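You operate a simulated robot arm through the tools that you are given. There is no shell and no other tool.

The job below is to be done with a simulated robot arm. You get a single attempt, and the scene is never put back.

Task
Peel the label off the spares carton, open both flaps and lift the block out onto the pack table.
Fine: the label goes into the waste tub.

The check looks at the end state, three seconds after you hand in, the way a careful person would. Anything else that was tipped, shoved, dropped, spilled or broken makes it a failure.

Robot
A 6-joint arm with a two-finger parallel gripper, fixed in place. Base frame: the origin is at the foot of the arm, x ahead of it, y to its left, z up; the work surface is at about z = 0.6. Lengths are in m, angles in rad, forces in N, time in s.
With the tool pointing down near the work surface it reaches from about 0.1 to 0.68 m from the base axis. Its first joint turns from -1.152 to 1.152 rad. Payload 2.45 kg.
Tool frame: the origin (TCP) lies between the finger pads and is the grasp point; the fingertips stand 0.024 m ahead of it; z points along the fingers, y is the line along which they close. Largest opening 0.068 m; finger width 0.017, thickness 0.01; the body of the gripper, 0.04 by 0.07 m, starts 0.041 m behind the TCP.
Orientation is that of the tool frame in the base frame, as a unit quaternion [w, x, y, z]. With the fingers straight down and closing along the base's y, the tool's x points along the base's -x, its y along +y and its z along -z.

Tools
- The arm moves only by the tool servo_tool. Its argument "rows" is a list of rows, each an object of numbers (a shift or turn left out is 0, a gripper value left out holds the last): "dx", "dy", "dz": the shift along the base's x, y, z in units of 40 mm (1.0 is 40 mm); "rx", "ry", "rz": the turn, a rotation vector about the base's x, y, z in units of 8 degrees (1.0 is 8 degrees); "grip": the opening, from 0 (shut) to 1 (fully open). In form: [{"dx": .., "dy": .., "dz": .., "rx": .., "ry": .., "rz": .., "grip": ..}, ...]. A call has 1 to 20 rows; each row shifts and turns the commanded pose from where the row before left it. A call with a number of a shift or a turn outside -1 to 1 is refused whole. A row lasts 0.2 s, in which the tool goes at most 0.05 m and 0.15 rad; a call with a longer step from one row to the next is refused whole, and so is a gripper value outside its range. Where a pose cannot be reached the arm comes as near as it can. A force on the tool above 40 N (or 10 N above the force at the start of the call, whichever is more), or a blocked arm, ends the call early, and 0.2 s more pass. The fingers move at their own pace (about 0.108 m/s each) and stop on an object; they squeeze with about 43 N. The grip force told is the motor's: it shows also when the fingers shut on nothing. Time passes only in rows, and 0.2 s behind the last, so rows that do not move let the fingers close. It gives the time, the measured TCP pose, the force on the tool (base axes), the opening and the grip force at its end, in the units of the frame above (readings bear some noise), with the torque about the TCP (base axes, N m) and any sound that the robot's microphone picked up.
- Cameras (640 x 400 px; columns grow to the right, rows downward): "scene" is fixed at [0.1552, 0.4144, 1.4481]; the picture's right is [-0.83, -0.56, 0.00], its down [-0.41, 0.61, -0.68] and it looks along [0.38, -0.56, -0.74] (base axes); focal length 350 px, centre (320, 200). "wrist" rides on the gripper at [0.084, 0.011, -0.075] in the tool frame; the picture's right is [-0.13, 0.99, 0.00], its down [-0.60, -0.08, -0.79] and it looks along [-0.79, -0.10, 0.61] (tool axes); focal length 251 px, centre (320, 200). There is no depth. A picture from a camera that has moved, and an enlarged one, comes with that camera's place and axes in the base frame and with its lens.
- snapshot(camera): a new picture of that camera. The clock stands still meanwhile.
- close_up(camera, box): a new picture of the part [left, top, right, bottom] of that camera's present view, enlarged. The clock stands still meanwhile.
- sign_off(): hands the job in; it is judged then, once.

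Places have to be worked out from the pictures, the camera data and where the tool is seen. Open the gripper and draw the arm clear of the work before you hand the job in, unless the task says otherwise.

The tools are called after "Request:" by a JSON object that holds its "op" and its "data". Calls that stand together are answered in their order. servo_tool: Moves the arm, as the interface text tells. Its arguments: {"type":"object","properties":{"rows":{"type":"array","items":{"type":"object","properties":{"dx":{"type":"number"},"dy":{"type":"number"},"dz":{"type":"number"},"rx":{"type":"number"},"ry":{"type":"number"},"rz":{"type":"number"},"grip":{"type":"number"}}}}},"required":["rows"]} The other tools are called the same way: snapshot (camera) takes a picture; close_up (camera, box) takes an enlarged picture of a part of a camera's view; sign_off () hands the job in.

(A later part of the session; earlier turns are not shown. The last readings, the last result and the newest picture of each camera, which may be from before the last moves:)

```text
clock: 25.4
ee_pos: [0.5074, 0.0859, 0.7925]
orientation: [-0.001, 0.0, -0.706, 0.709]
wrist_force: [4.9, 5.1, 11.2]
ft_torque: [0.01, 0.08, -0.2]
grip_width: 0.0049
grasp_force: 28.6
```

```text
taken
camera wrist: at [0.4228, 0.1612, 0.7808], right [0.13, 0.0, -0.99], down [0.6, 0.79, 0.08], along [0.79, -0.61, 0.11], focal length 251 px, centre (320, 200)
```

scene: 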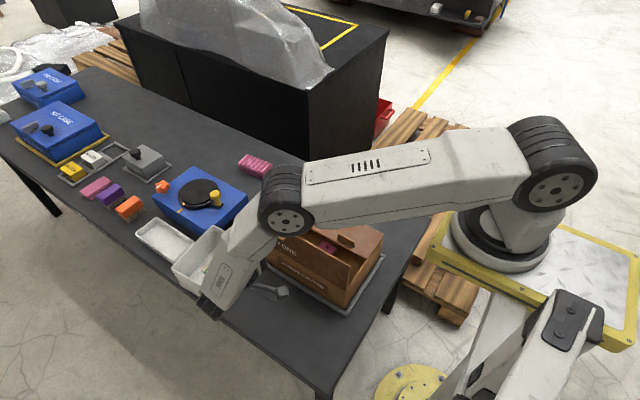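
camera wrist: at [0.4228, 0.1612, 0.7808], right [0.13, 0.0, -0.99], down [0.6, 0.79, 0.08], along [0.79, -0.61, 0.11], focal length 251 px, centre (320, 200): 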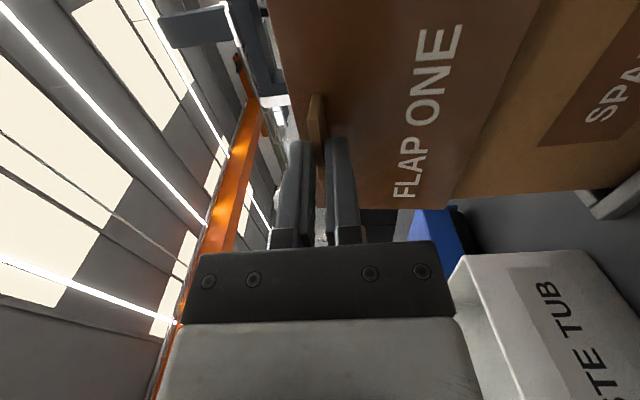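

Flap one is upright, with the vertical force up to 11 N. I check closely around the forearm, tub and flap before going further.

Request:
{"op": "close_up", "data": {"camera": "scene", "box": [170, 180, 390, 330]}}

Request:
{"op": "close_up", "data": {"camera": "wrist", "box": [440, 180, 640, 400]}}

```text
2.67 times, centred on (280, 255) of scene
camera zoom: at [0.1551, 0.4145, 1.4481], right [-0.83, -0.56, 0.0], down [-0.41, 0.61, -0.68], along [0.38, -0.56, -0.74], focal length 934 px, centre (427, 53)
```

zoom: 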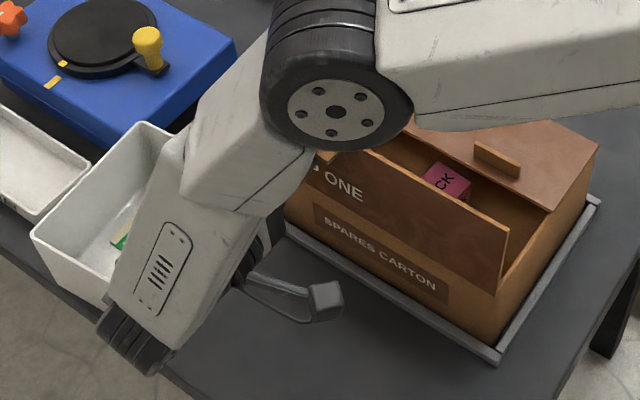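

```text
1.82 times, centred on (540, 290) of wrist
camera zoom: at [0.4228, 0.1612, 0.7808], right [0.13, 0.0, -0.99], down [0.6, 0.79, 0.08], along [0.79, -0.61, 0.11], focal length 457 px, centre (-80, 36)
```

zoom: 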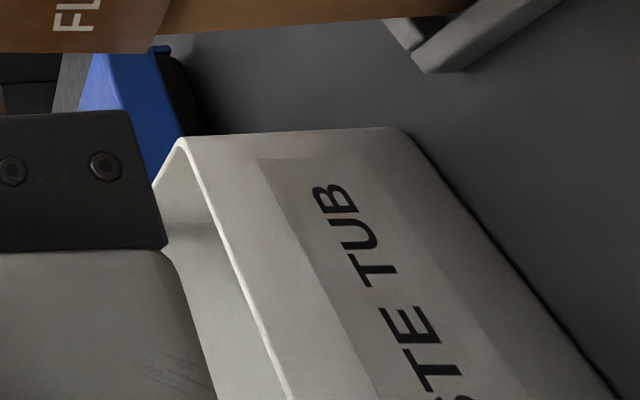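

Everything is clear of the tub, and the force is mostly radial (up), so the hinge lies slightly higher than assumed. I correct by 3 mm and continue past vertical to about 102°.

Request:
{"op": "servo_tool", "data": {"rows": [{"dz": 0.06}, {"dy": 0.1875, "dz": -0.08, "rx": -0.75}, {"dy": 0.1775, "dz": -0.1, "rx": -0.75}, {}]}}

Request:
{"op": "close_up", "data": {"camera": "scene", "box": [170, 180, 390, 330]}}

Request:
{"op": "snapshot", "data": {"camera": "wrist"}}

```text
clock: 26.4
ee_pos: [0.5056, 0.0944, 0.7889]
orientation: [-0.003, 0.001, -0.631, 0.776]
wrist_force: [4.3, 1.7, -0.2]
ft_torque: [0.36, -0.23, 0.79]
grip_width: 0.0058
grasp_force: 28.4
out of reach, approached as far as the arm can: row 3
```

```text
2.67 times, centred on (280, 255) of scene
camera zoom: at [0.1554, 0.4145, 1.448], right [-0.83, -0.56, 0.0], down [-0.41, 0.61, -0.67], along [0.38, -0.56, -0.74], focal length 934 px, centre (427, 53)
```

zoom: 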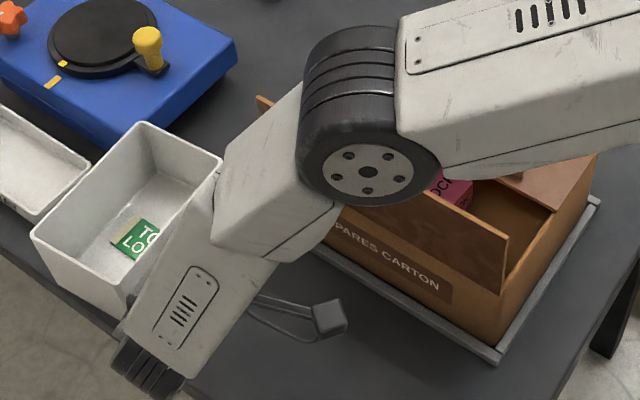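

```text
taken
camera wrist: at [0.4184, 0.1647, 0.7633], right [0.13, -0.2, -0.97], down [0.6, 0.8, -0.09], along [0.79, -0.57, 0.23], focal length 251 px, centre (320, 200)
```

wrist: 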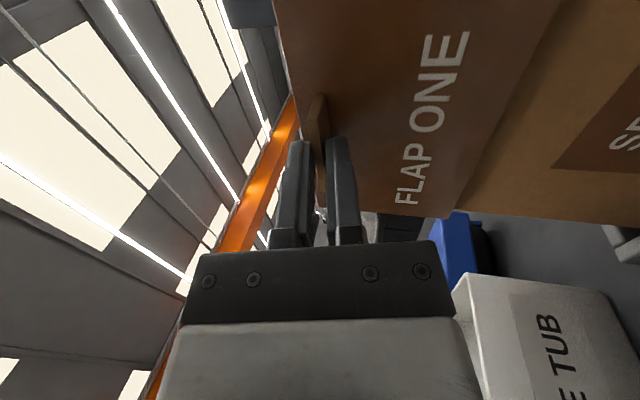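

The arm has reached its limit with flap one at roughly 100°, past vertical. I open the fingers a little to see whether the flap stays there.

Request:
{"op": "servo_tool", "data": {"rows": [{"grip": 0.35}, {"grip": 0.35}, {}]}}

Request:
{"op": "snapshot", "data": {"camera": "wrist"}}

Request:
{"op": "close_up", "data": {"camera": "scene", "box": [170, 180, 390, 330]}}

```text
clock: 27.2
ee_pos: [0.5025, 0.094, 0.7887]
orientation: [-0.002, 0.001, -0.631, 0.776]
wrist_force: [1.2, 0.1, 0.3]
ft_torque: [0.0, 0.0, -0.01]
grip_width: 0.0237
grasp_force: 0.0
```

```text
taken
camera wrist: at [0.4182, 0.1648, 0.7636], right [0.13, -0.2, -0.97], down [0.6, 0.79, -0.09], along [0.79, -0.57, 0.22], focal length 251 px, centre (320, 200)
```

wrist: 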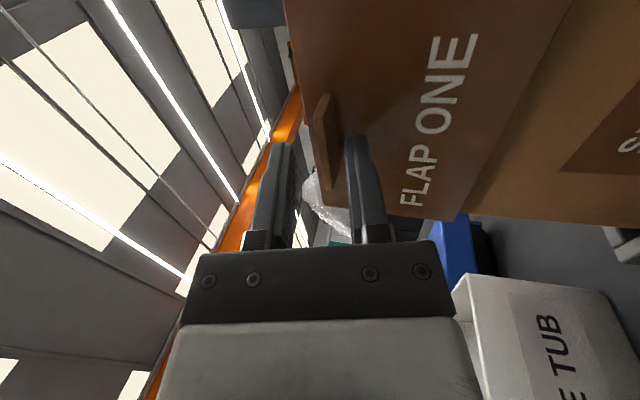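

```text
2.67 times, centred on (280, 255) of scene
camera zoom: at [0.1552, 0.4144, 1.4481], right [-0.83, -0.56, 0.0], down [-0.41, 0.61, -0.68], along [0.38, -0.56, -0.74], focal length 934 px, centre (427, 53)
```

zoom: 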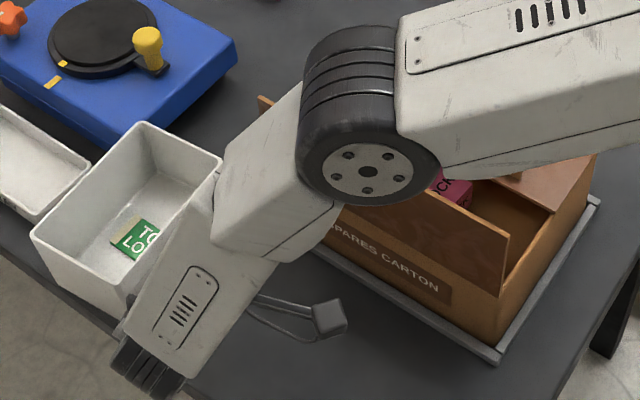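

Flap one stays by itself. I back the fingers straight off the tab toward +y.

Request:
{"op": "servo_tool", "data": {"rows": [{"dy": 0.25, "dz": -0.05}, {"dy": 0.25, "dz": -0.05}, {"dy": 0.3, "dz": -0.05}, {}]}}

Request:
{"op": "snapshot", "data": {"camera": "wrist"}}

Request:
{"op": "snapshot", "data": {"camera": "scene"}}

```text
clock: 28.2
ee_pos: [0.4891, 0.1037, 0.7919]
orientation: [-0.002, 0.002, -0.631, 0.776]
wrist_force: [-0.4, -0.1, 0.2]
ft_torque: [-0.01, 0.0, 0.02]
grip_width: 0.0241
grasp_force: 0.0
out of reach, approached as far as the arm can: row 1, 2, 3
```

```text
taken
camera wrist: at [0.4048, 0.1752, 0.7663], right [0.13, -0.2, -0.97], down [0.6, 0.8, -0.08], along [0.79, -0.57, 0.22], focal length 251 px, centre (320, 200)
```

wrist: 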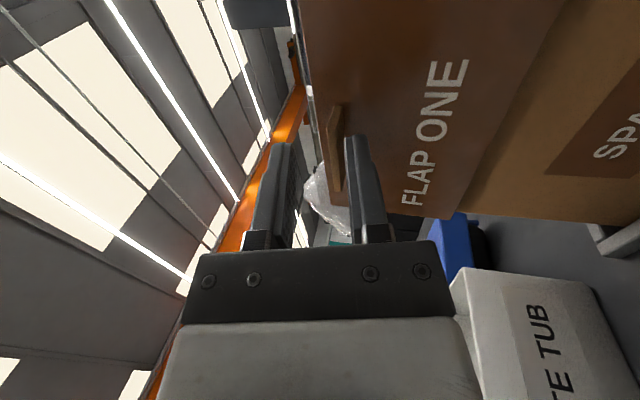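

```text
taken
```

scene: 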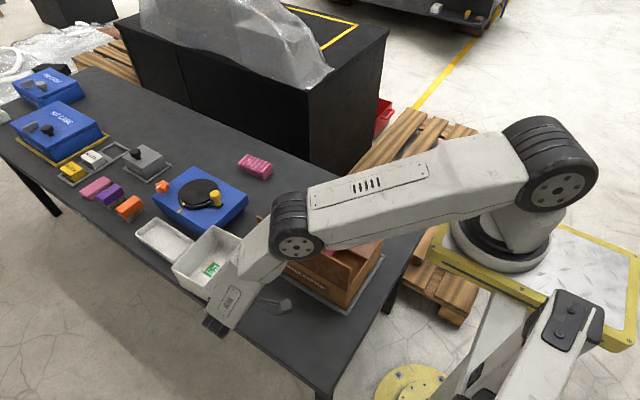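

The +y retreat ran into the reach limit. Since the tab plate runs along x, I slide toward −x instead to leave the tab and ease the reach.

Request:
{"op": "servo_tool", "data": {"rows": [{"dx": -0.5}, {"dx": -0.5}, {"dx": -0.5}, {}]}}

Request:
{"op": "snapshot", "data": {"camera": "wrist"}}

Request:
{"op": "snapshot", "data": {"camera": "scene"}}

```text
clock: 29.2
ee_pos: [0.4299, 0.104, 0.7925]
orientation: [0.0, 0.0, -0.628, 0.778]
wrist_force: [0.3, -0.3, -0.6]
ft_torque: [-0.02, -0.02, 0.02]
grip_width: 0.0237
grasp_force: 0.2
```

```text
taken
camera wrist: at [0.3453, 0.1752, 0.7661], right [0.13, -0.21, -0.97], down [0.6, 0.79, -0.09], along [0.79, -0.57, 0.23], focal length 251 px, centre (320, 200)
```

wrist: 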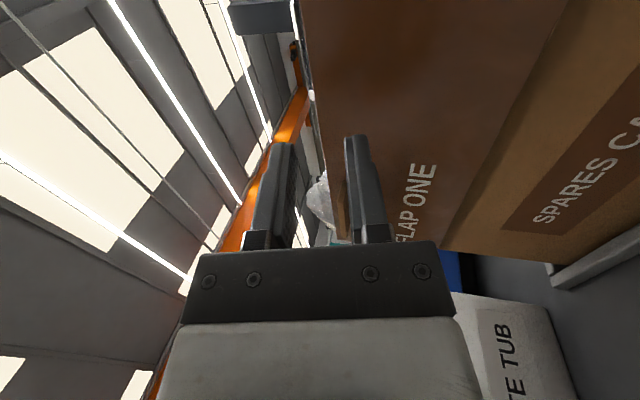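

```text
taken
```

scene: 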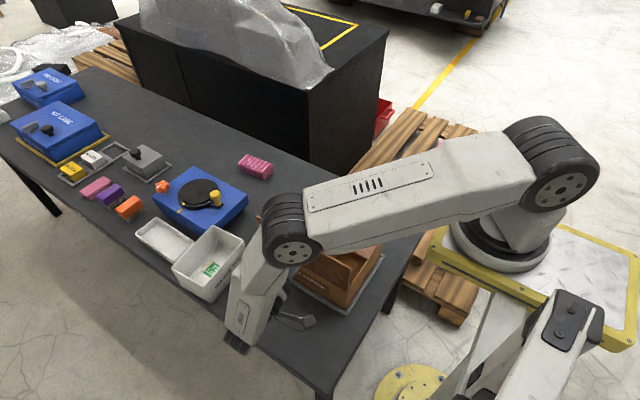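

The fingers are clear of the tab. I back away +y, then rise and turn the tool back to pointing down, staying clear of the flap's top edge.

Request:
{"op": "servo_tool", "data": {"rows": [{"dy": 0.5}, {"dy": 0.5}, {"dz": 0.4, "rx": 0.5}, {"dz": 0.5, "rx": 0.9}, {"dz": 0.5, "rx": 0.9}, {"dz": 0.5, "rx": 0.9}, {"dz": 0.5, "rx": 0.9}, {"dz": 0.4, "rx": 0.95}, {"rx": 0.95}, {"rx": 0.95}, {"rx": 0.95}, {"rx": 0.95}, {"rx": 0.95}, {"rx": 0.95}, {"rx": 0.95}, {"rx": 0.95}, {}]}}

Request:
{"op": "snapshot", "data": {"camera": "wrist"}}

Request:
{"op": "snapshot", "data": {"camera": "scene"}}

```text
clock: 32.8
ee_pos: [0.43, 0.144, 0.9039]
orientation: [0.001, 0.001, 1.0, -0.008]
wrist_force: [0.2, 0.1, -0.7]
ft_torque: [-0.04, 0.0, 0.0]
grip_width: 0.024
grasp_force: 0.1
```

```text
taken
camera wrist: at [0.3452, 0.1563, 0.9793], right [0.13, 0.99, -0.01], down [0.6, -0.07, 0.8], along [0.79, -0.11, -0.61], focal length 251 px, centre (320, 200)
```

wrist: 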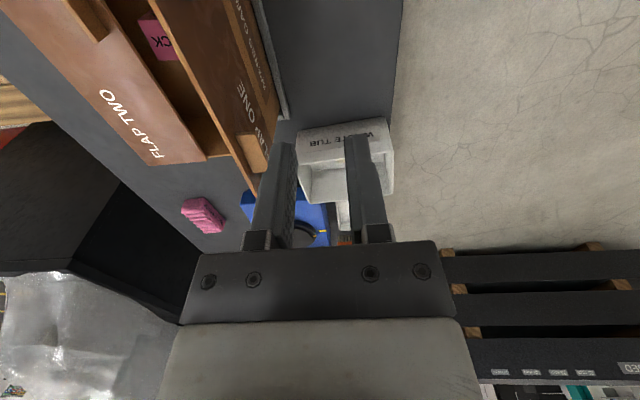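

```text
taken
```

scene: 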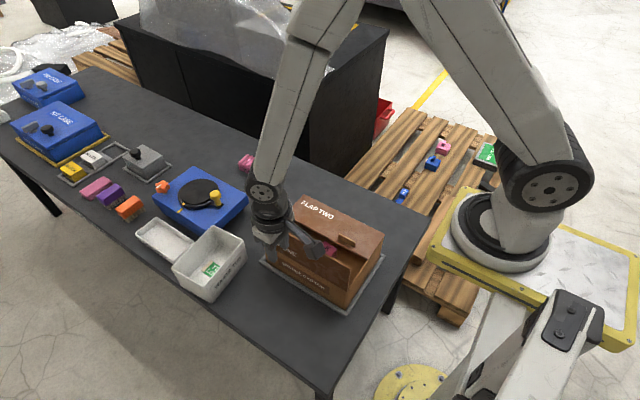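

Flap one stays up by friction. I zoom to judge its angle and how the block lies.

Request:
{"op": "close_up", "data": {"camera": "scene", "box": [240, 180, 400, 320]}}

Request:
{"op": "close_up", "data": {"camera": "wrist", "box": [80, 0, 320, 200]}}

```text
2.86 times, centred on (320, 250) of scene
camera zoom: at [0.1552, 0.4144, 1.4481], right [-0.83, -0.56, 0.0], down [-0.41, 0.61, -0.68], along [0.38, -0.56, -0.74], focal length 1000 px, centre (320, 57)
```

zoom: 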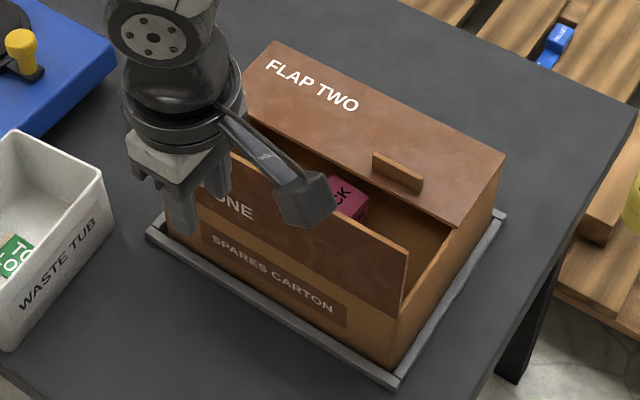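

```text
2.00 times, centred on (200, 100) of wrist
camera zoom: at [0.3452, 0.1563, 0.9793], right [0.13, 0.99, -0.01], down [0.6, -0.07, 0.8], along [0.79, -0.11, -0.61], focal length 503 px, centre (560, 400)
```

zoom: 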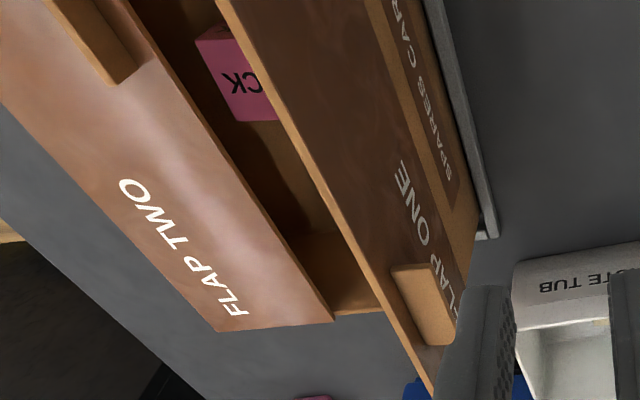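

Flap one stands roughly vertical. I'll push it further open from inside with closed fingers: first close and move over the carton interior, above the flap's edge.

Request:
{"op": "servo_tool", "data": {"rows": [{"grip": 0.0, "dy": -0.2, "rx": 0.1}, {"dy": -0.7, "dx": 0.1}, {"dy": -0.8, "dx": 0.1}, {"dy": -0.8, "dx": 0.1}, {"dy": -0.8, "dx": 0.1}, {"dy": -0.2}, {"dz": -0.7}, {"dz": -0.7}, {"dz": -0.7}, {"dz": -0.6}, {}]}}

Request:
{"op": "snapshot", "data": {"camera": "wrist"}}

Request:
{"op": "close_up", "data": {"camera": "scene", "box": [240, 180, 400, 320]}}

```text
clock: 35.2
ee_pos: [0.4462, 0.0051, 0.7948]
orientation: [0.0, -0.001, 1.0, -0.001]
wrist_force: [-0.3, 0.2, 0.4]
ft_torque: [0.02, -0.01, 0.02]
grip_width: 0.0
grasp_force: 23.7
```

```text
taken
camera wrist: at [0.3604, 0.0161, 0.8703], right [0.13, 0.99, 0.0], down [0.6, -0.08, 0.79], along [0.79, -0.1, -0.61], focal length 251 px, centre (320, 200)
```

wrist: 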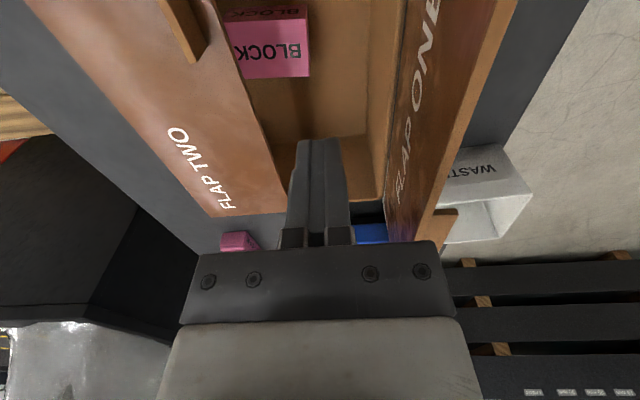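

```text
2.86 times, centred on (320, 250) of scene
camera zoom: at [0.1552, 0.4144, 1.4481], right [-0.83, -0.56, 0.0], down [-0.41, 0.61, -0.68], along [0.38, -0.56, -0.74], focal length 1000 px, centre (320, 57)
```

zoom: 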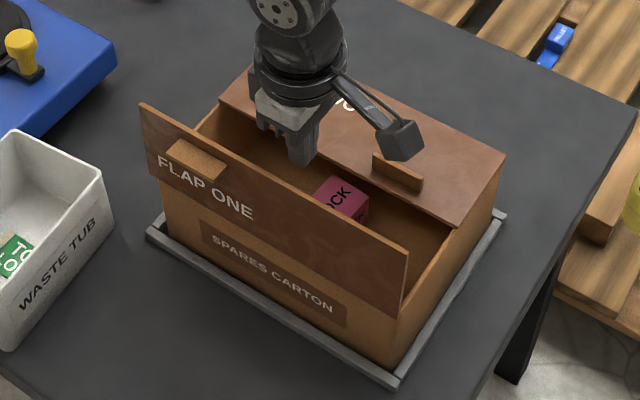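

The fingers hang inside, above the rim. I push gently toward +y in small steps against the flap's inner face.

Request:
{"op": "servo_tool", "data": {"rows": [{"dy": 0.2}, {"dy": 0.2}, {"dy": 0.2}, {"dy": 0.2}, {"dy": 0.2}, {"dy": 0.2}, {}]}}

Request:
{"op": "close_up", "data": {"camera": "scene", "box": [240, 180, 400, 320]}}

```text
clock: 36.8
ee_pos: [0.4462, 0.0522, 0.7955]
orientation: [0.0, 0.001, 1.0, -0.001]
wrist_force: [0.1, 0.2, -0.6]
ft_torque: [-0.02, 0.0, 0.01]
grip_width: 0.0002
grasp_force: 23.9
```

```text
2.86 times, centred on (320, 250) of scene
camera zoom: at [0.1552, 0.4144, 1.4481], right [-0.83, -0.56, 0.0], down [-0.41, 0.61, -0.68], along [0.38, -0.56, -0.74], focal length 1000 px, centre (320, 57)
```

zoom: 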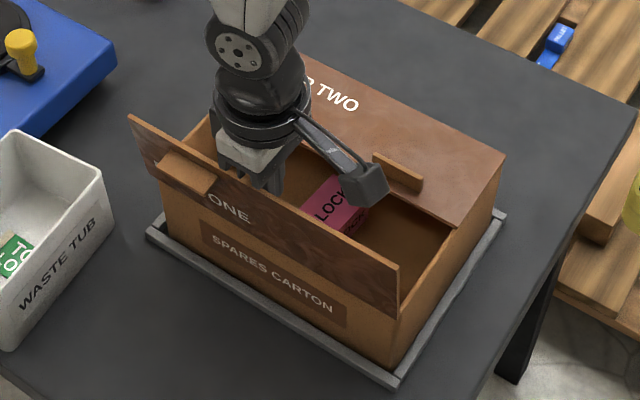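

The flap gives way easily. I continue outward and slightly lower.

Request:
{"op": "servo_tool", "data": {"rows": [{"dy": 0.2}, {"dy": 0.2}, {"dy": 0.2, "dz": -0.05}, {"dy": 0.2, "dz": -0.1}, {"dy": 0.2, "dz": -0.1}, {"dy": 0.2, "dz": -0.1}, {}]}}

Request:
{"op": "close_up", "data": {"camera": "scene", "box": [240, 180, 400, 320]}}

Request:
{"op": "snapshot", "data": {"camera": "wrist"}}

```text
clock: 38.4
ee_pos: [0.4451, 0.0997, 0.7812]
orientation: [0.0, 0.0, 1.0, -0.002]
wrist_force: [0.7, -0.1, -0.5]
ft_torque: [0.02, -0.01, -0.06]
grip_width: 0.0
grasp_force: 24.0
```

```text
2.86 times, centred on (320, 250) of scene
camera zoom: at [0.1552, 0.4144, 1.4481], right [-0.83, -0.56, 0.0], down [-0.41, 0.61, -0.68], along [0.38, -0.56, -0.74], focal length 1000 px, centre (320, 57)
```

zoom: 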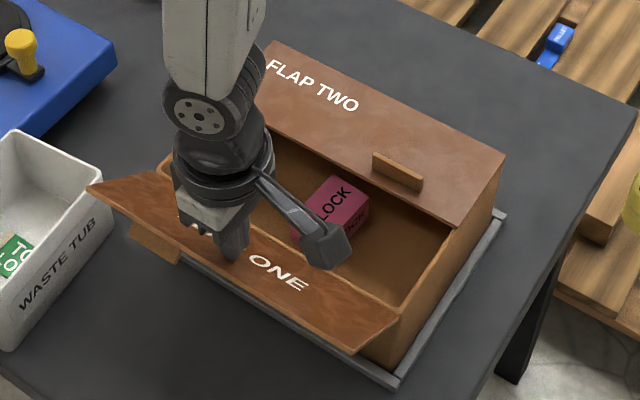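

```text
taken
camera wrist: at [0.3608, 0.1115, 0.857], right [0.13, 0.99, 0.0], down [0.6, -0.08, 0.79], along [0.79, -0.1, -0.61], focal length 251 px, centre (320, 200)
```

wrist: 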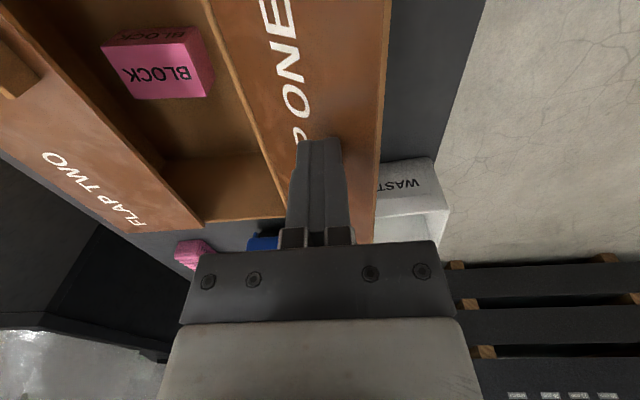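

Flap one is now folded well outward, at about 135°. I raise the tool and check that it stays.

Request:
{"op": "servo_tool", "data": {"rows": [{"dz": 0.4, "dy": -0.1}, {"dz": 0.8, "dy": -0.2}, {"dz": 0.9, "dy": -0.5}, {"dz": 0.5, "dy": -0.9}, {"dy": -0.9}, {"dy": -0.9}, {"dy": -0.5, "grip": 0.6}, {}]}}

Request:
{"op": "snapshot", "data": {"camera": "wrist"}}

Request:
{"op": "close_up", "data": {"camera": "scene", "box": [200, 160, 400, 320]}}

```text
clock: 40.2
ee_pos: [0.4456, -0.0594, 0.8854]
orientation: [0.0, 0.0, 1.0, -0.001]
wrist_force: [-0.6, 1.3, 1.1]
ft_torque: [0.01, 0.04, -0.01]
grip_width: 0.0409
grasp_force: 0.2
```

```text
taken
camera wrist: at [0.3605, -0.0488, 0.9615], right [0.13, 0.99, 0.0], down [0.6, -0.08, 0.79], along [0.79, -0.1, -0.61], focal length 251 px, centre (320, 200)
```

wrist: 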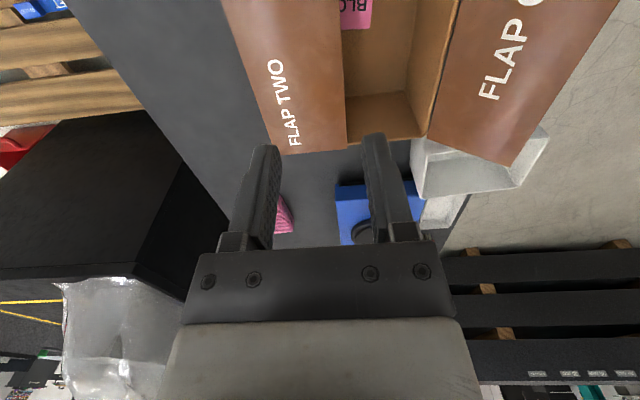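

```text
2.50 times, centred on (300, 240) of scene
camera zoom: at [0.1552, 0.4144, 1.4481], right [-0.83, -0.56, 0.0], down [-0.41, 0.61, -0.68], along [0.38, -0.56, -0.74], focal length 875 px, centre (370, 100)
```

zoom: 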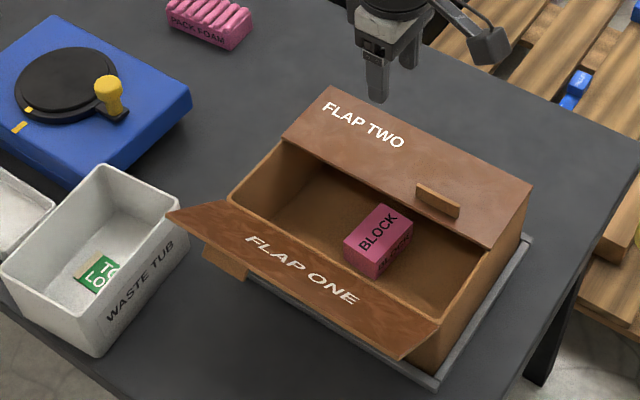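

Flap one stays open and the block is visible. I move above the flap two tab, estimated at x ≈ 0.389, y ≈ −0.055, and look.

Request:
{"op": "servo_tool", "data": {"rows": [{"dx": -0.7, "dy": 0.1}, {"dx": -0.7}, {}]}}

Request:
{"op": "close_up", "data": {"camera": "wrist", "box": [240, 0, 400, 120]}}

```text
clock: 41.0
ee_pos: [0.3891, -0.0559, 0.8859]
orientation: [0.0, 0.0, 1.0, -0.001]
wrist_force: [-0.7, 0.6, 1.5]
ft_torque: [0.0, 0.0, 0.0]
grip_width: 0.0407
grasp_force: 0.0
```

```text
3.33 times, centred on (320, 60) of wrist
camera zoom: at [0.3045, -0.0444, 0.9609], right [0.13, 0.99, 0.0], down [0.6, -0.08, 0.79], along [0.79, -0.1, -0.61], focal length 838 px, centre (320, 667)
```

zoom: 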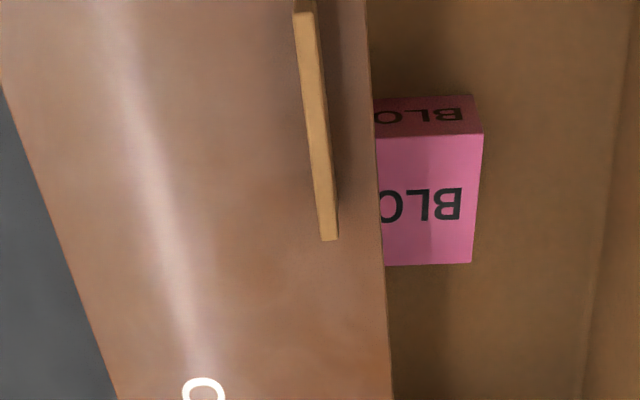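

The flap two tab's centre comes out at (0.386, −0.055), top z ≈ 0.74. I descend around it and close.

Request:
{"op": "servo_tool", "data": {"rows": [{"dx": -0.075, "dy": 0.02, "dz": -0.8}, {"dz": -0.9}, {"dz": -0.8}, {"dz": -0.6}, {"dz": -0.25}, {}, {"grip": 0.25}, {"grip": 0.0}, {}, {}]}}

Request:
{"op": "snapshot", "data": {"camera": "wrist"}}

Request:
{"op": "close_up", "data": {"camera": "scene", "box": [240, 180, 400, 320]}}

```text
clock: 43.2
ee_pos: [0.3872, -0.0541, 0.7522]
orientation: [0.001, 0.001, 1.0, 0.0]
wrist_force: [-0.5, -3.1, -0.5]
ft_torque: [0.05, -0.16, -0.25]
grip_width: 0.0042
grasp_force: 27.8
```

```text
taken
camera wrist: at [0.3021, -0.0438, 0.8273], right [0.13, 0.99, 0.0], down [0.6, -0.08, 0.79], along [0.79, -0.1, -0.61], focal length 251 px, centre (320, 200)
```

wrist: 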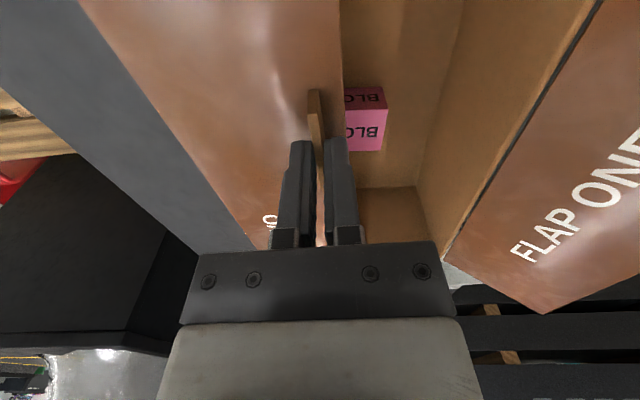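

```text
2.86 times, centred on (320, 250) of scene
camera zoom: at [0.1552, 0.4143, 1.4481], right [-0.83, -0.56, 0.0], down [-0.41, 0.61, -0.67], along [0.38, -0.56, -0.74], focal length 1000 px, centre (320, 57)
```

zoom: 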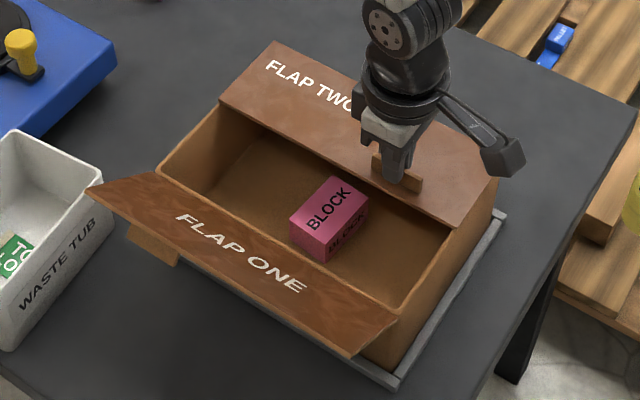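

The tab is gripped. I swing flap two open on its own arc (hinge at about y −0.127, z 0.720), 24° first.

Request:
{"op": "servo_tool", "data": {"rows": [{"dy": -0.0925, "dz": 0.1825, "rx": 0.75}, {"dy": -0.1125, "dz": 0.175, "rx": 0.75}, {"dy": -0.13, "dz": 0.16, "rx": 0.75}, {"dy": -0.145, "dz": 0.145, "rx": 0.75}, {}]}}

Request:
{"op": "snapshot", "data": {"camera": "scene"}}

```text
clock: 44.4
ee_pos: [0.3944, -0.07, 0.7714]
orientation: [0.014, 0.004, 0.986, 0.167]
wrist_force: [8.7, -1.3, 3.9]
ft_torque: [-0.3, -0.71, -0.48]
grip_width: 0.0046
grasp_force: 27.7
out of reach, approached as far as the arm can: row 1, 2
```

```text
taken
```

scene: 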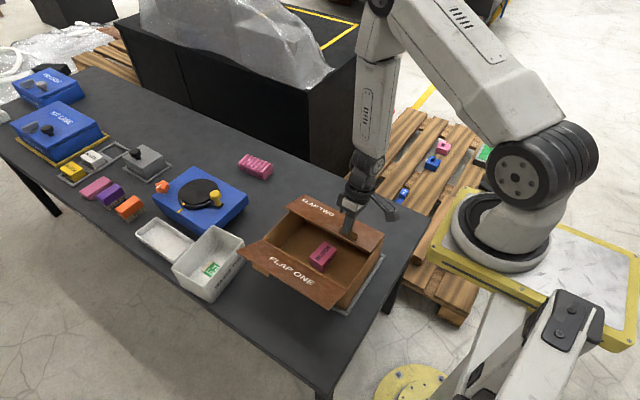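

Two rows were flagged out of reach, yet the arm followed to about 20°. I continue in small steps, watching the reach flags and forces.

Request:
{"op": "servo_tool", "data": {"rows": [{"dy": -0.1, "dz": 0.1, "rx": 0.5}, {"dy": -0.1, "dz": 0.09, "rx": 0.5}, {}]}}

```text
clock: 45.2
ee_pos: [0.3918, -0.0791, 0.7787]
orientation: [0.011, 0.003, 0.972, 0.236]
wrist_force: [18.0, 2.0, 6.5]
ft_torque: [-0.18, -0.71, -0.35]
grip_width: 0.0048
grasp_force: 28.2
```

There's an 18 N sideways load along x, so I ease the tool +4 mm in x to relieve it.

Request:
{"op": "servo_tool", "data": {"rows": [{"dx": 0.1}, {}]}}

Request:
{"op": "close_up", "data": {"camera": "scene", "box": [240, 170, 400, 310]}}

Request:
{"op": "snapshot", "data": {"camera": "wrist"}}

```text
clock: 45.8
ee_pos: [0.3935, -0.0771, 0.7765]
orientation: [0.009, 0.002, 0.972, 0.236]
wrist_force: [0.2, -7.6, -1.2]
ft_torque: [-0.43, 0.18, 0.09]
grip_width: 0.0046
grasp_force: 28.3
```

```text
2.86 times, centred on (320, 240) of scene
camera zoom: at [0.1552, 0.4142, 1.4481], right [-0.83, -0.56, 0.0], down [-0.41, 0.61, -0.67], along [0.38, -0.56, -0.74], focal length 1000 px, centre (320, 86)
```

zoom: 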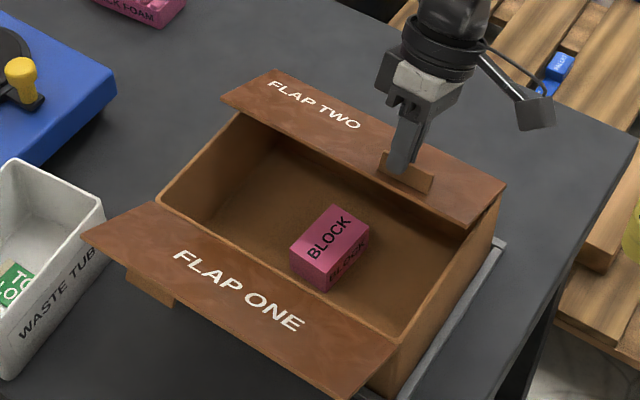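

```text
taken
camera wrist: at [0.3077, -0.1015, 0.8482], right [0.13, 0.88, 0.46], down [0.59, -0.44, 0.68], along [0.8, 0.18, -0.58], focal length 251 px, centre (320, 200)
```

wrist: 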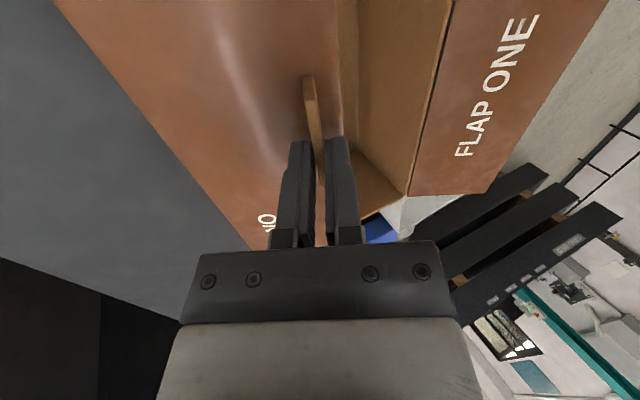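

The stress is relieved and flap two is at about 27°. I continue in smaller steps toward 47°, from where it can be pushed open from inside like flap one.

Request:
{"op": "servo_tool", "data": {"rows": [{"dy": -0.1, "dz": 0.13, "rx": 0.625}, {"dy": -0.14, "dz": 0.1, "rx": 0.625}, {}]}}

```text
clock: 46.6
ee_pos: [0.3945, -0.0856, 0.7879]
orientation: [0.01, 0.003, 0.947, 0.321]
wrist_force: [-9.0, -7.7, -2.0]
ft_torque: [-0.44, 0.25, 0.25]
grip_width: 0.0052
grasp_force: 28.2
```

The flap is at 37° with moderate loads. Two more steps, with a slight x relief.

Request:
{"op": "servo_tool", "data": {"rows": [{"dx": -0.04, "dy": -0.15, "dz": 0.08, "rx": 0.625}, {"dy": -0.16, "dz": 0.07, "rx": 0.625}, {}]}}

Request:
{"op": "close_up", "data": {"camera": "scene", "box": [240, 170, 400, 310]}}

```text
clock: 47.4
ee_pos: [0.3947, -0.1001, 0.792]
orientation: [0.01, 0.004, 0.916, 0.401]
wrist_force: [-4.1, -5.8, -1.0]
ft_torque: [-0.41, 0.06, 0.09]
grip_width: 0.0046
grasp_force: 28.1
```

```text
2.86 times, centred on (320, 240) of scene
camera zoom: at [0.1551, 0.4143, 1.4481], right [-0.83, -0.56, 0.0], down [-0.41, 0.61, -0.67], along [0.38, -0.56, -0.74], focal length 1000 px, centre (320, 86)
```

zoom: 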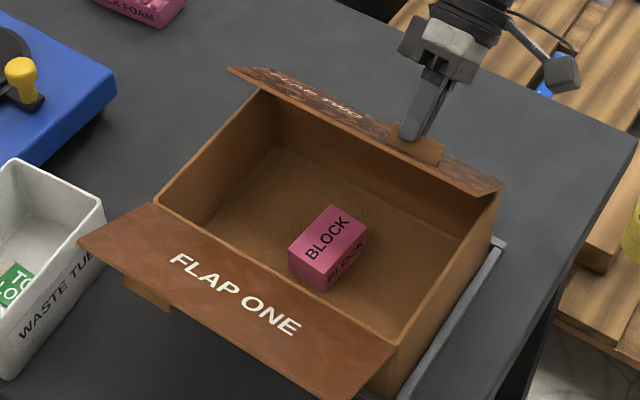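

It goes smoothly at 47°. I continue toward 72°.

Request:
{"op": "servo_tool", "data": {"rows": [{"dy": -0.165, "dz": 0.0475, "rx": 0.625}, {"dy": -0.1675, "dz": 0.035, "rx": 0.625}, {"dy": -0.17, "dz": 0.02, "rx": 0.625}, {"dy": -0.1725, "dz": 0.005, "rx": 0.625}, {"dy": -0.1725, "dz": -0.01, "rx": 0.625}, {}]}}

Request:
{"op": "snapshot", "data": {"camera": "scene"}}

```text
clock: 48.8
ee_pos: [0.3958, -0.1334, 0.7965]
orientation: [0.009, 0.006, 0.808, 0.589]
wrist_force: [2.3, -5.0, -3.0]
ft_torque: [-0.37, 0.04, 0.16]
grip_width: 0.0058
grasp_force: 28.7
```

```text
taken
```

scene: 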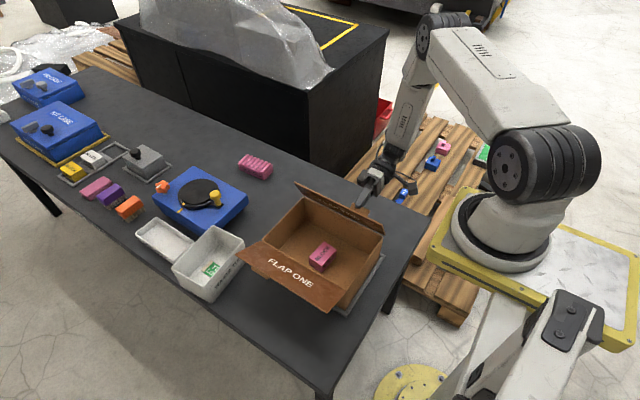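

72° with low forces; I continue to about 92°.

Request:
{"op": "servo_tool", "data": {"rows": [{"dy": -0.17, "dz": -0.025, "rx": 0.625}, {"dy": -0.1675, "dz": -0.0425, "rx": 0.625}, {"dy": -0.1625, "dz": -0.0525, "rx": 0.625}, {"dy": -0.155, "dz": -0.065, "rx": 0.625}, {}]}}

Request:
{"op": "snapshot", "data": {"camera": "scene"}}

Request:
{"op": "snapshot", "data": {"camera": "wrist"}}

```text
clock: 50.0
ee_pos: [0.3952, -0.1611, 0.7915]
orientation: [0.008, 0.008, 0.691, 0.722]
wrist_force: [1.8, -6.7, 19.3]
ft_torque: [0.09, 0.01, 0.11]
grip_width: 0.0059
grasp_force: 28.6
```

```text
taken
```

scene: 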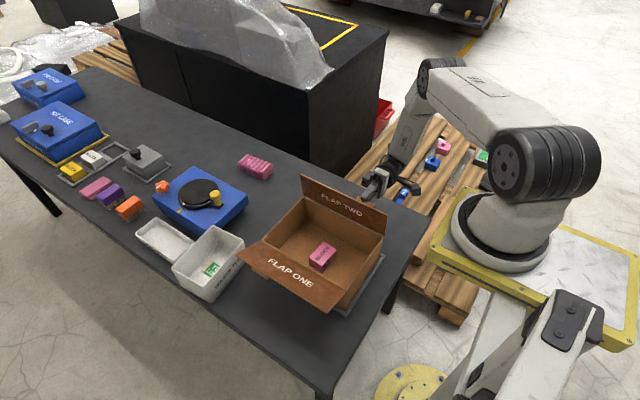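

```text
taken
camera wrist: at [0.3081, -0.2345, 0.7993], right [0.13, -0.05, 0.99], down [0.59, -0.8, -0.11], along [0.8, 0.6, -0.08], focal length 251 px, centre (320, 200)
```

wrist: 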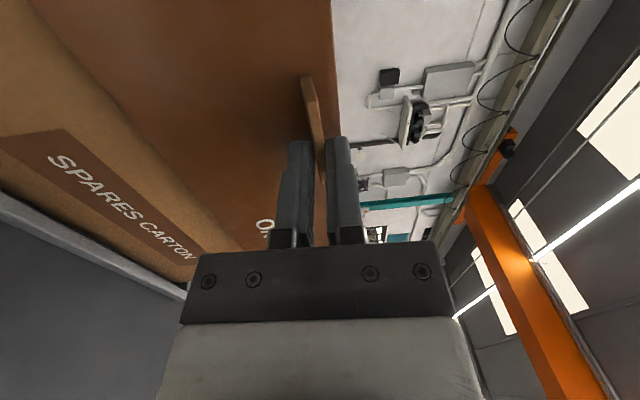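

Flap two is upright; the 19 N vertical load is the same radial error, so I raise 3 mm, turn a little further and release.

Request:
{"op": "servo_tool", "data": {"rows": [{"dz": 0.09}, {"dy": -0.15, "dz": -0.07, "rx": 0.625}, {"dy": -0.14, "dz": -0.08, "rx": 0.625}, {}, {"grip": 0.35}, {"grip": 0.35}, {}]}}

Request:
{"op": "snapshot", "data": {"camera": "scene"}}

Request:
{"op": "snapshot", "data": {"camera": "wrist"}}

```text
clock: 51.6
ee_pos: [0.3908, -0.1659, 0.7898]
orientation: [0.007, 0.009, 0.629, 0.778]
wrist_force: [0.1, -0.1, 1.5]
ft_torque: [0.02, -0.01, -0.01]
grip_width: 0.0238
grasp_force: 0.0
out of reach, approached as far as the arm can: row 3
```

```text
taken
```

scene: 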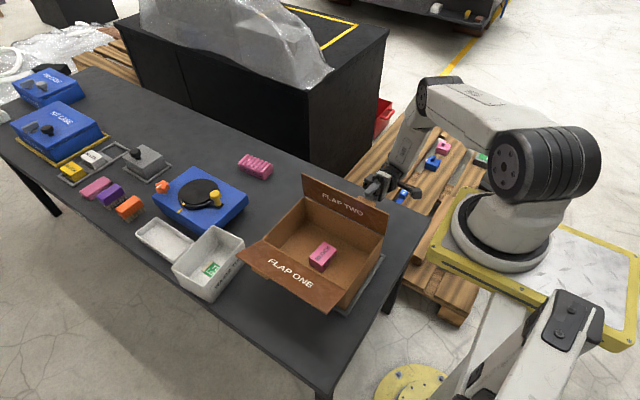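

```text
taken
camera wrist: at [0.3047, -0.2397, 0.7853], right [0.13, -0.21, 0.97], down [0.58, -0.77, -0.24], along [0.8, 0.6, 0.02], focal length 251 px, centre (320, 200)
```

wrist: 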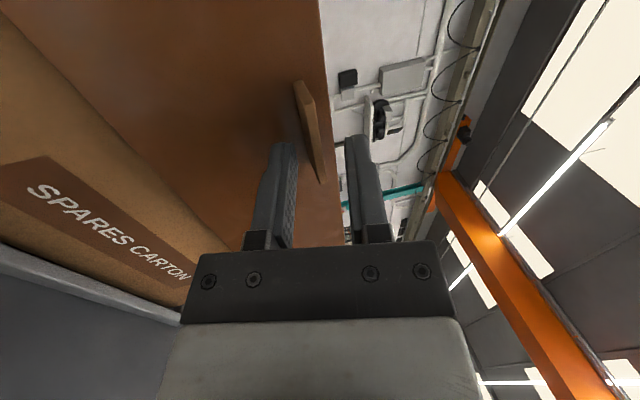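

Flap two stays upright too. I back the fingers off along −y.

Request:
{"op": "servo_tool", "data": {"rows": [{"dy": -0.25, "dz": -0.03}, {"dy": -0.25, "dz": -0.03}, {"dy": -0.3}, {}]}}

Request:
{"op": "snapshot", "data": {"camera": "wrist"}}

```text
clock: 52.6
ee_pos: [0.3794, -0.1735, 0.7954]
orientation: [0.007, 0.009, 0.629, 0.777]
wrist_force: [0.2, -0.3, -0.1]
ft_torque: [0.03, 0.0, -0.02]
grip_width: 0.0239
grasp_force: 0.0
out of reach, approached as far as the arm can: row 1, 2, 3
```

```text
taken
camera wrist: at [0.2921, -0.2477, 0.7906], right [0.13, -0.21, 0.97], down [0.58, -0.77, -0.24], along [0.8, 0.6, 0.02], focal length 251 px, centre (320, 200)
```

wrist: 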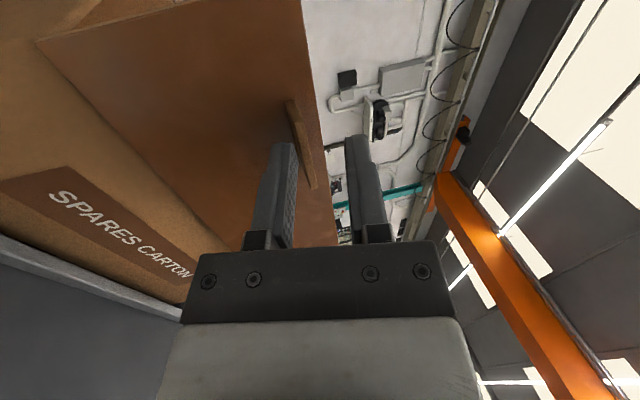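

The reach again drifts; the tab's near end is at x ≈ 0.362, so I slide toward −x off its end.

Request:
{"op": "servo_tool", "data": {"rows": [{"dx": -0.4}, {"dx": -0.4}, {"dx": -0.4}, {}]}}

Request:
{"op": "snapshot", "data": {"camera": "wrist"}}

Request:
{"op": "snapshot", "data": {"camera": "scene"}}

```text
clock: 53.6
ee_pos: [0.3302, -0.1732, 0.795]
orientation: [0.007, 0.009, 0.627, 0.779]
wrist_force: [-0.2, 0.8, 0.0]
ft_torque: [0.02, 0.04, 0.02]
grip_width: 0.0237
grasp_force: 0.1
```

```text
taken
camera wrist: at [0.244, -0.2476, 0.7906], right [0.13, -0.21, 0.97], down [0.59, -0.77, -0.25], along [0.8, 0.6, 0.03], focal length 251 px, centre (320, 200)
```

wrist: 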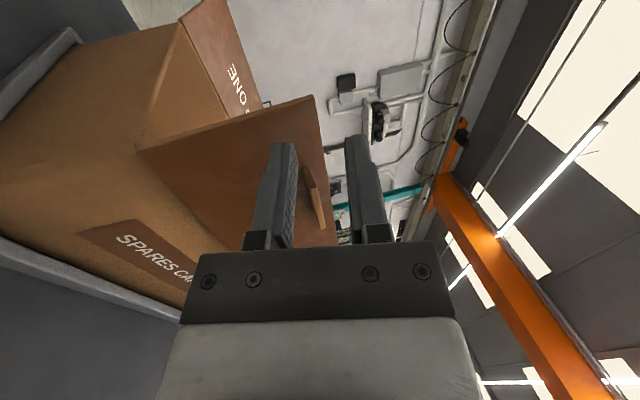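

```text
taken
```

scene: 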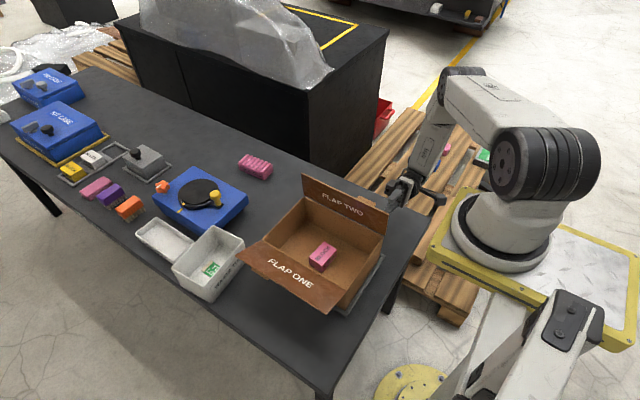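

Clear of the tab. I back away, rise, and bring the tool back to pointing down.

Request:
{"op": "servo_tool", "data": {"rows": [{"dy": -0.4}, {"dy": -0.4, "dz": 0.1}, {"dz": 0.4, "rx": -0.5}, {"dz": 0.5, "rx": -0.9}, {"dz": 0.5, "rx": -0.9}, {"dz": 0.5, "rx": -0.9}, {"dz": 0.5, "rx": -0.9}, {"dz": 0.4, "rx": -0.95}, {"rx": -0.95}, {"rx": -0.95}, {"rx": -0.95}, {"rx": -0.95}, {"rx": -0.95}, {"rx": -0.95}, {"rx": -0.95}, {"rx": -0.95}, {}]}}

Request:
{"op": "snapshot", "data": {"camera": "wrist"}}

Request:
{"op": "snapshot", "data": {"camera": "scene"}}

```text
clock: 57.2
ee_pos: [0.3233, -0.1952, 0.9037]
orientation: [0.021, 0.0, 1.0, 0.014]
wrist_force: [0.1, 0.4, 0.6]
ft_torque: [0.04, 0.0, 0.01]
grip_width: 0.0236
grasp_force: 0.0
out of reach, approached as far as the arm can: row 2, 16
```

```text
taken
camera wrist: at [0.2353, -0.1853, 0.9751], right [0.13, 0.99, 0.03], down [0.57, -0.1, 0.82], along [0.81, -0.09, -0.58], focal length 251 px, centre (320, 200)
```

wrist: 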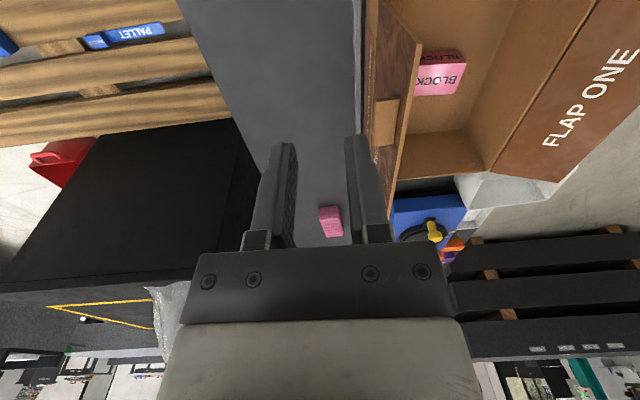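

```text
taken
```

scene: 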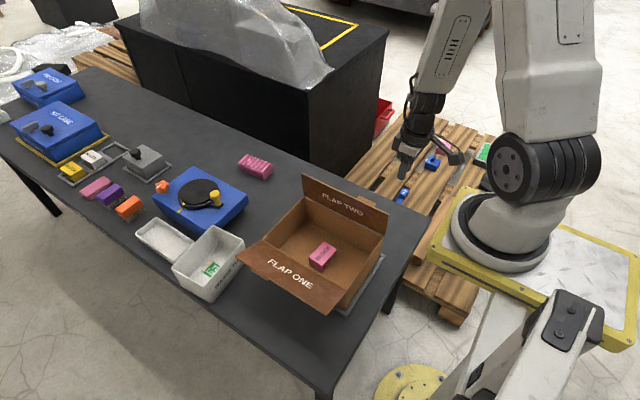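

The tool needs a small tilt correction. Then, with closed fingers, I go over the carton interior to push flap two further out like flap one.

Request:
{"op": "servo_tool", "data": {"rows": [{"rx": -0.2, "ry": 0.3, "grip": 0.0}, {"dx": 0.6, "dy": 0.63}, {"dx": 0.6, "dy": 0.63}, {"dx": 0.6, "dy": 0.63}, {"dx": 0.6, "dy": 0.63}, {"dx": 0.6, "dy": 0.6}, {"dz": -0.6}, {"dz": -0.7}, {"dz": -0.7}, {"dz": -0.7}, {}]}}

Request:
{"op": "close_up", "data": {"camera": "scene", "box": [230, 160, 410, 310]}}

Request:
{"op": "snapshot", "data": {"camera": "wrist"}}

```text
clock: 59.6
ee_pos: [0.4338, -0.0703, 0.7828]
orientation: [0.021, -0.001, 1.0, 0.013]
wrist_force: [0.2, -0.3, -0.1]
ft_torque: [-0.01, -0.03, 0.02]
grip_width: 0.0
grasp_force: 23.4
out of reach, approached as far as the arm can: row 1, 5, 6
```

```text
2.67 times, centred on (320, 235) of scene
camera zoom: at [0.1552, 0.4144, 1.4481], right [-0.83, -0.56, 0.0], down [-0.41, 0.61, -0.68], along [0.38, -0.56, -0.74], focal length 934 px, centre (320, 107)
```

zoom: 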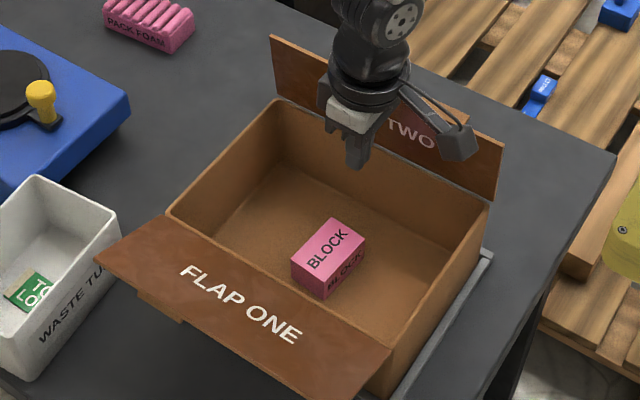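

```text
taken
camera wrist: at [0.3455, -0.0595, 0.855], right [0.13, 0.99, 0.03], down [0.57, -0.1, 0.82], along [0.81, -0.08, -0.58], focal length 251 px, centre (320, 200)
```

wrist: 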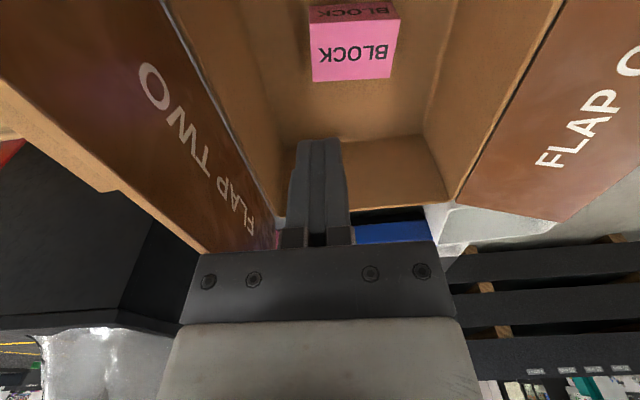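

The flap faces the fingers. I push gently toward −y in small steps.

Request:
{"op": "servo_tool", "data": {"rows": [{"dy": -0.2}, {"dy": -0.2}, {"dy": -0.2}, {"dy": -0.2}, {"dy": -0.2}, {"dy": -0.2}, {"dy": -0.2}, {}]}}

Request:
{"op": "close_up", "data": {"camera": "scene", "box": [230, 160, 410, 310]}}

```text
clock: 61.4
ee_pos: [0.4331, -0.1245, 0.7824]
orientation: [0.021, 0.002, 1.0, 0.014]
wrist_force: [0.1, -0.9, 0.6]
ft_torque: [-0.01, 0.04, 0.01]
grip_width: 0.0
grasp_force: 23.7
```

```text
2.67 times, centred on (320, 235) of scene
camera zoom: at [0.1552, 0.4144, 1.4481], right [-0.83, -0.56, 0.0], down [-0.41, 0.61, -0.68], along [0.38, -0.56, -0.74], focal length 934 px, centre (320, 107)
```

zoom: 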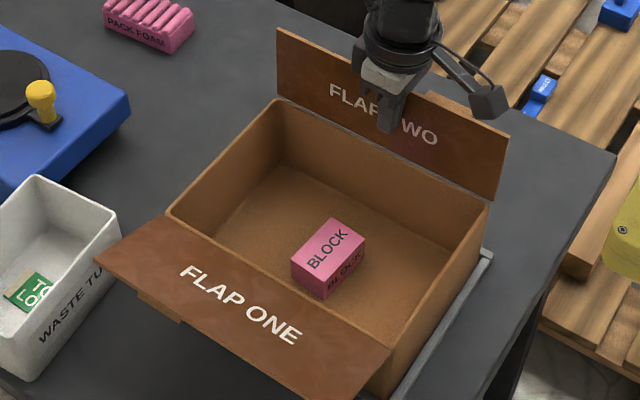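

Contact is light and the flap is moving outward. I continue pushing −y, slightly downward.

Request:
{"op": "servo_tool", "data": {"rows": [{"dy": -0.2}, {"dy": -0.2}, {"dy": -0.2}, {"dy": -0.2}, {"dy": -0.2}, {"dy": -0.2}, {}]}}

Request:
{"op": "close_up", "data": {"camera": "scene", "box": [230, 160, 410, 310]}}

```text
clock: 63.0
ee_pos: [0.4339, -0.1713, 0.7838]
orientation: [0.021, 0.001, 1.0, 0.015]
wrist_force: [0.3, 0.4, 0.6]
ft_torque: [0.01, 0.02, -0.01]
grip_width: 0.0
grasp_force: 23.8
```

```text
2.67 times, centred on (320, 235) of scene
camera zoom: at [0.1552, 0.4144, 1.4481], right [-0.83, -0.56, 0.0], down [-0.41, 0.61, -0.68], along [0.38, -0.56, -0.74], focal length 934 px, centre (320, 107)
```

zoom: 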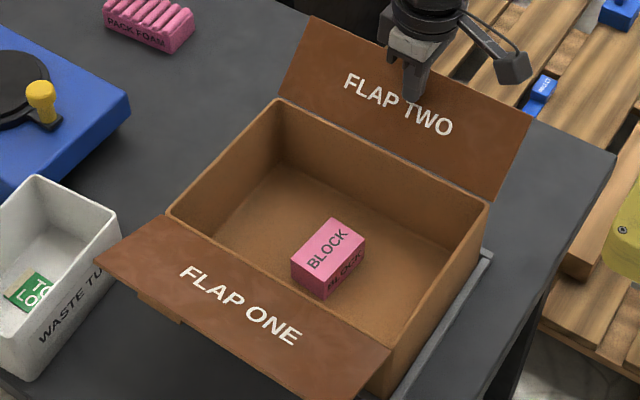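

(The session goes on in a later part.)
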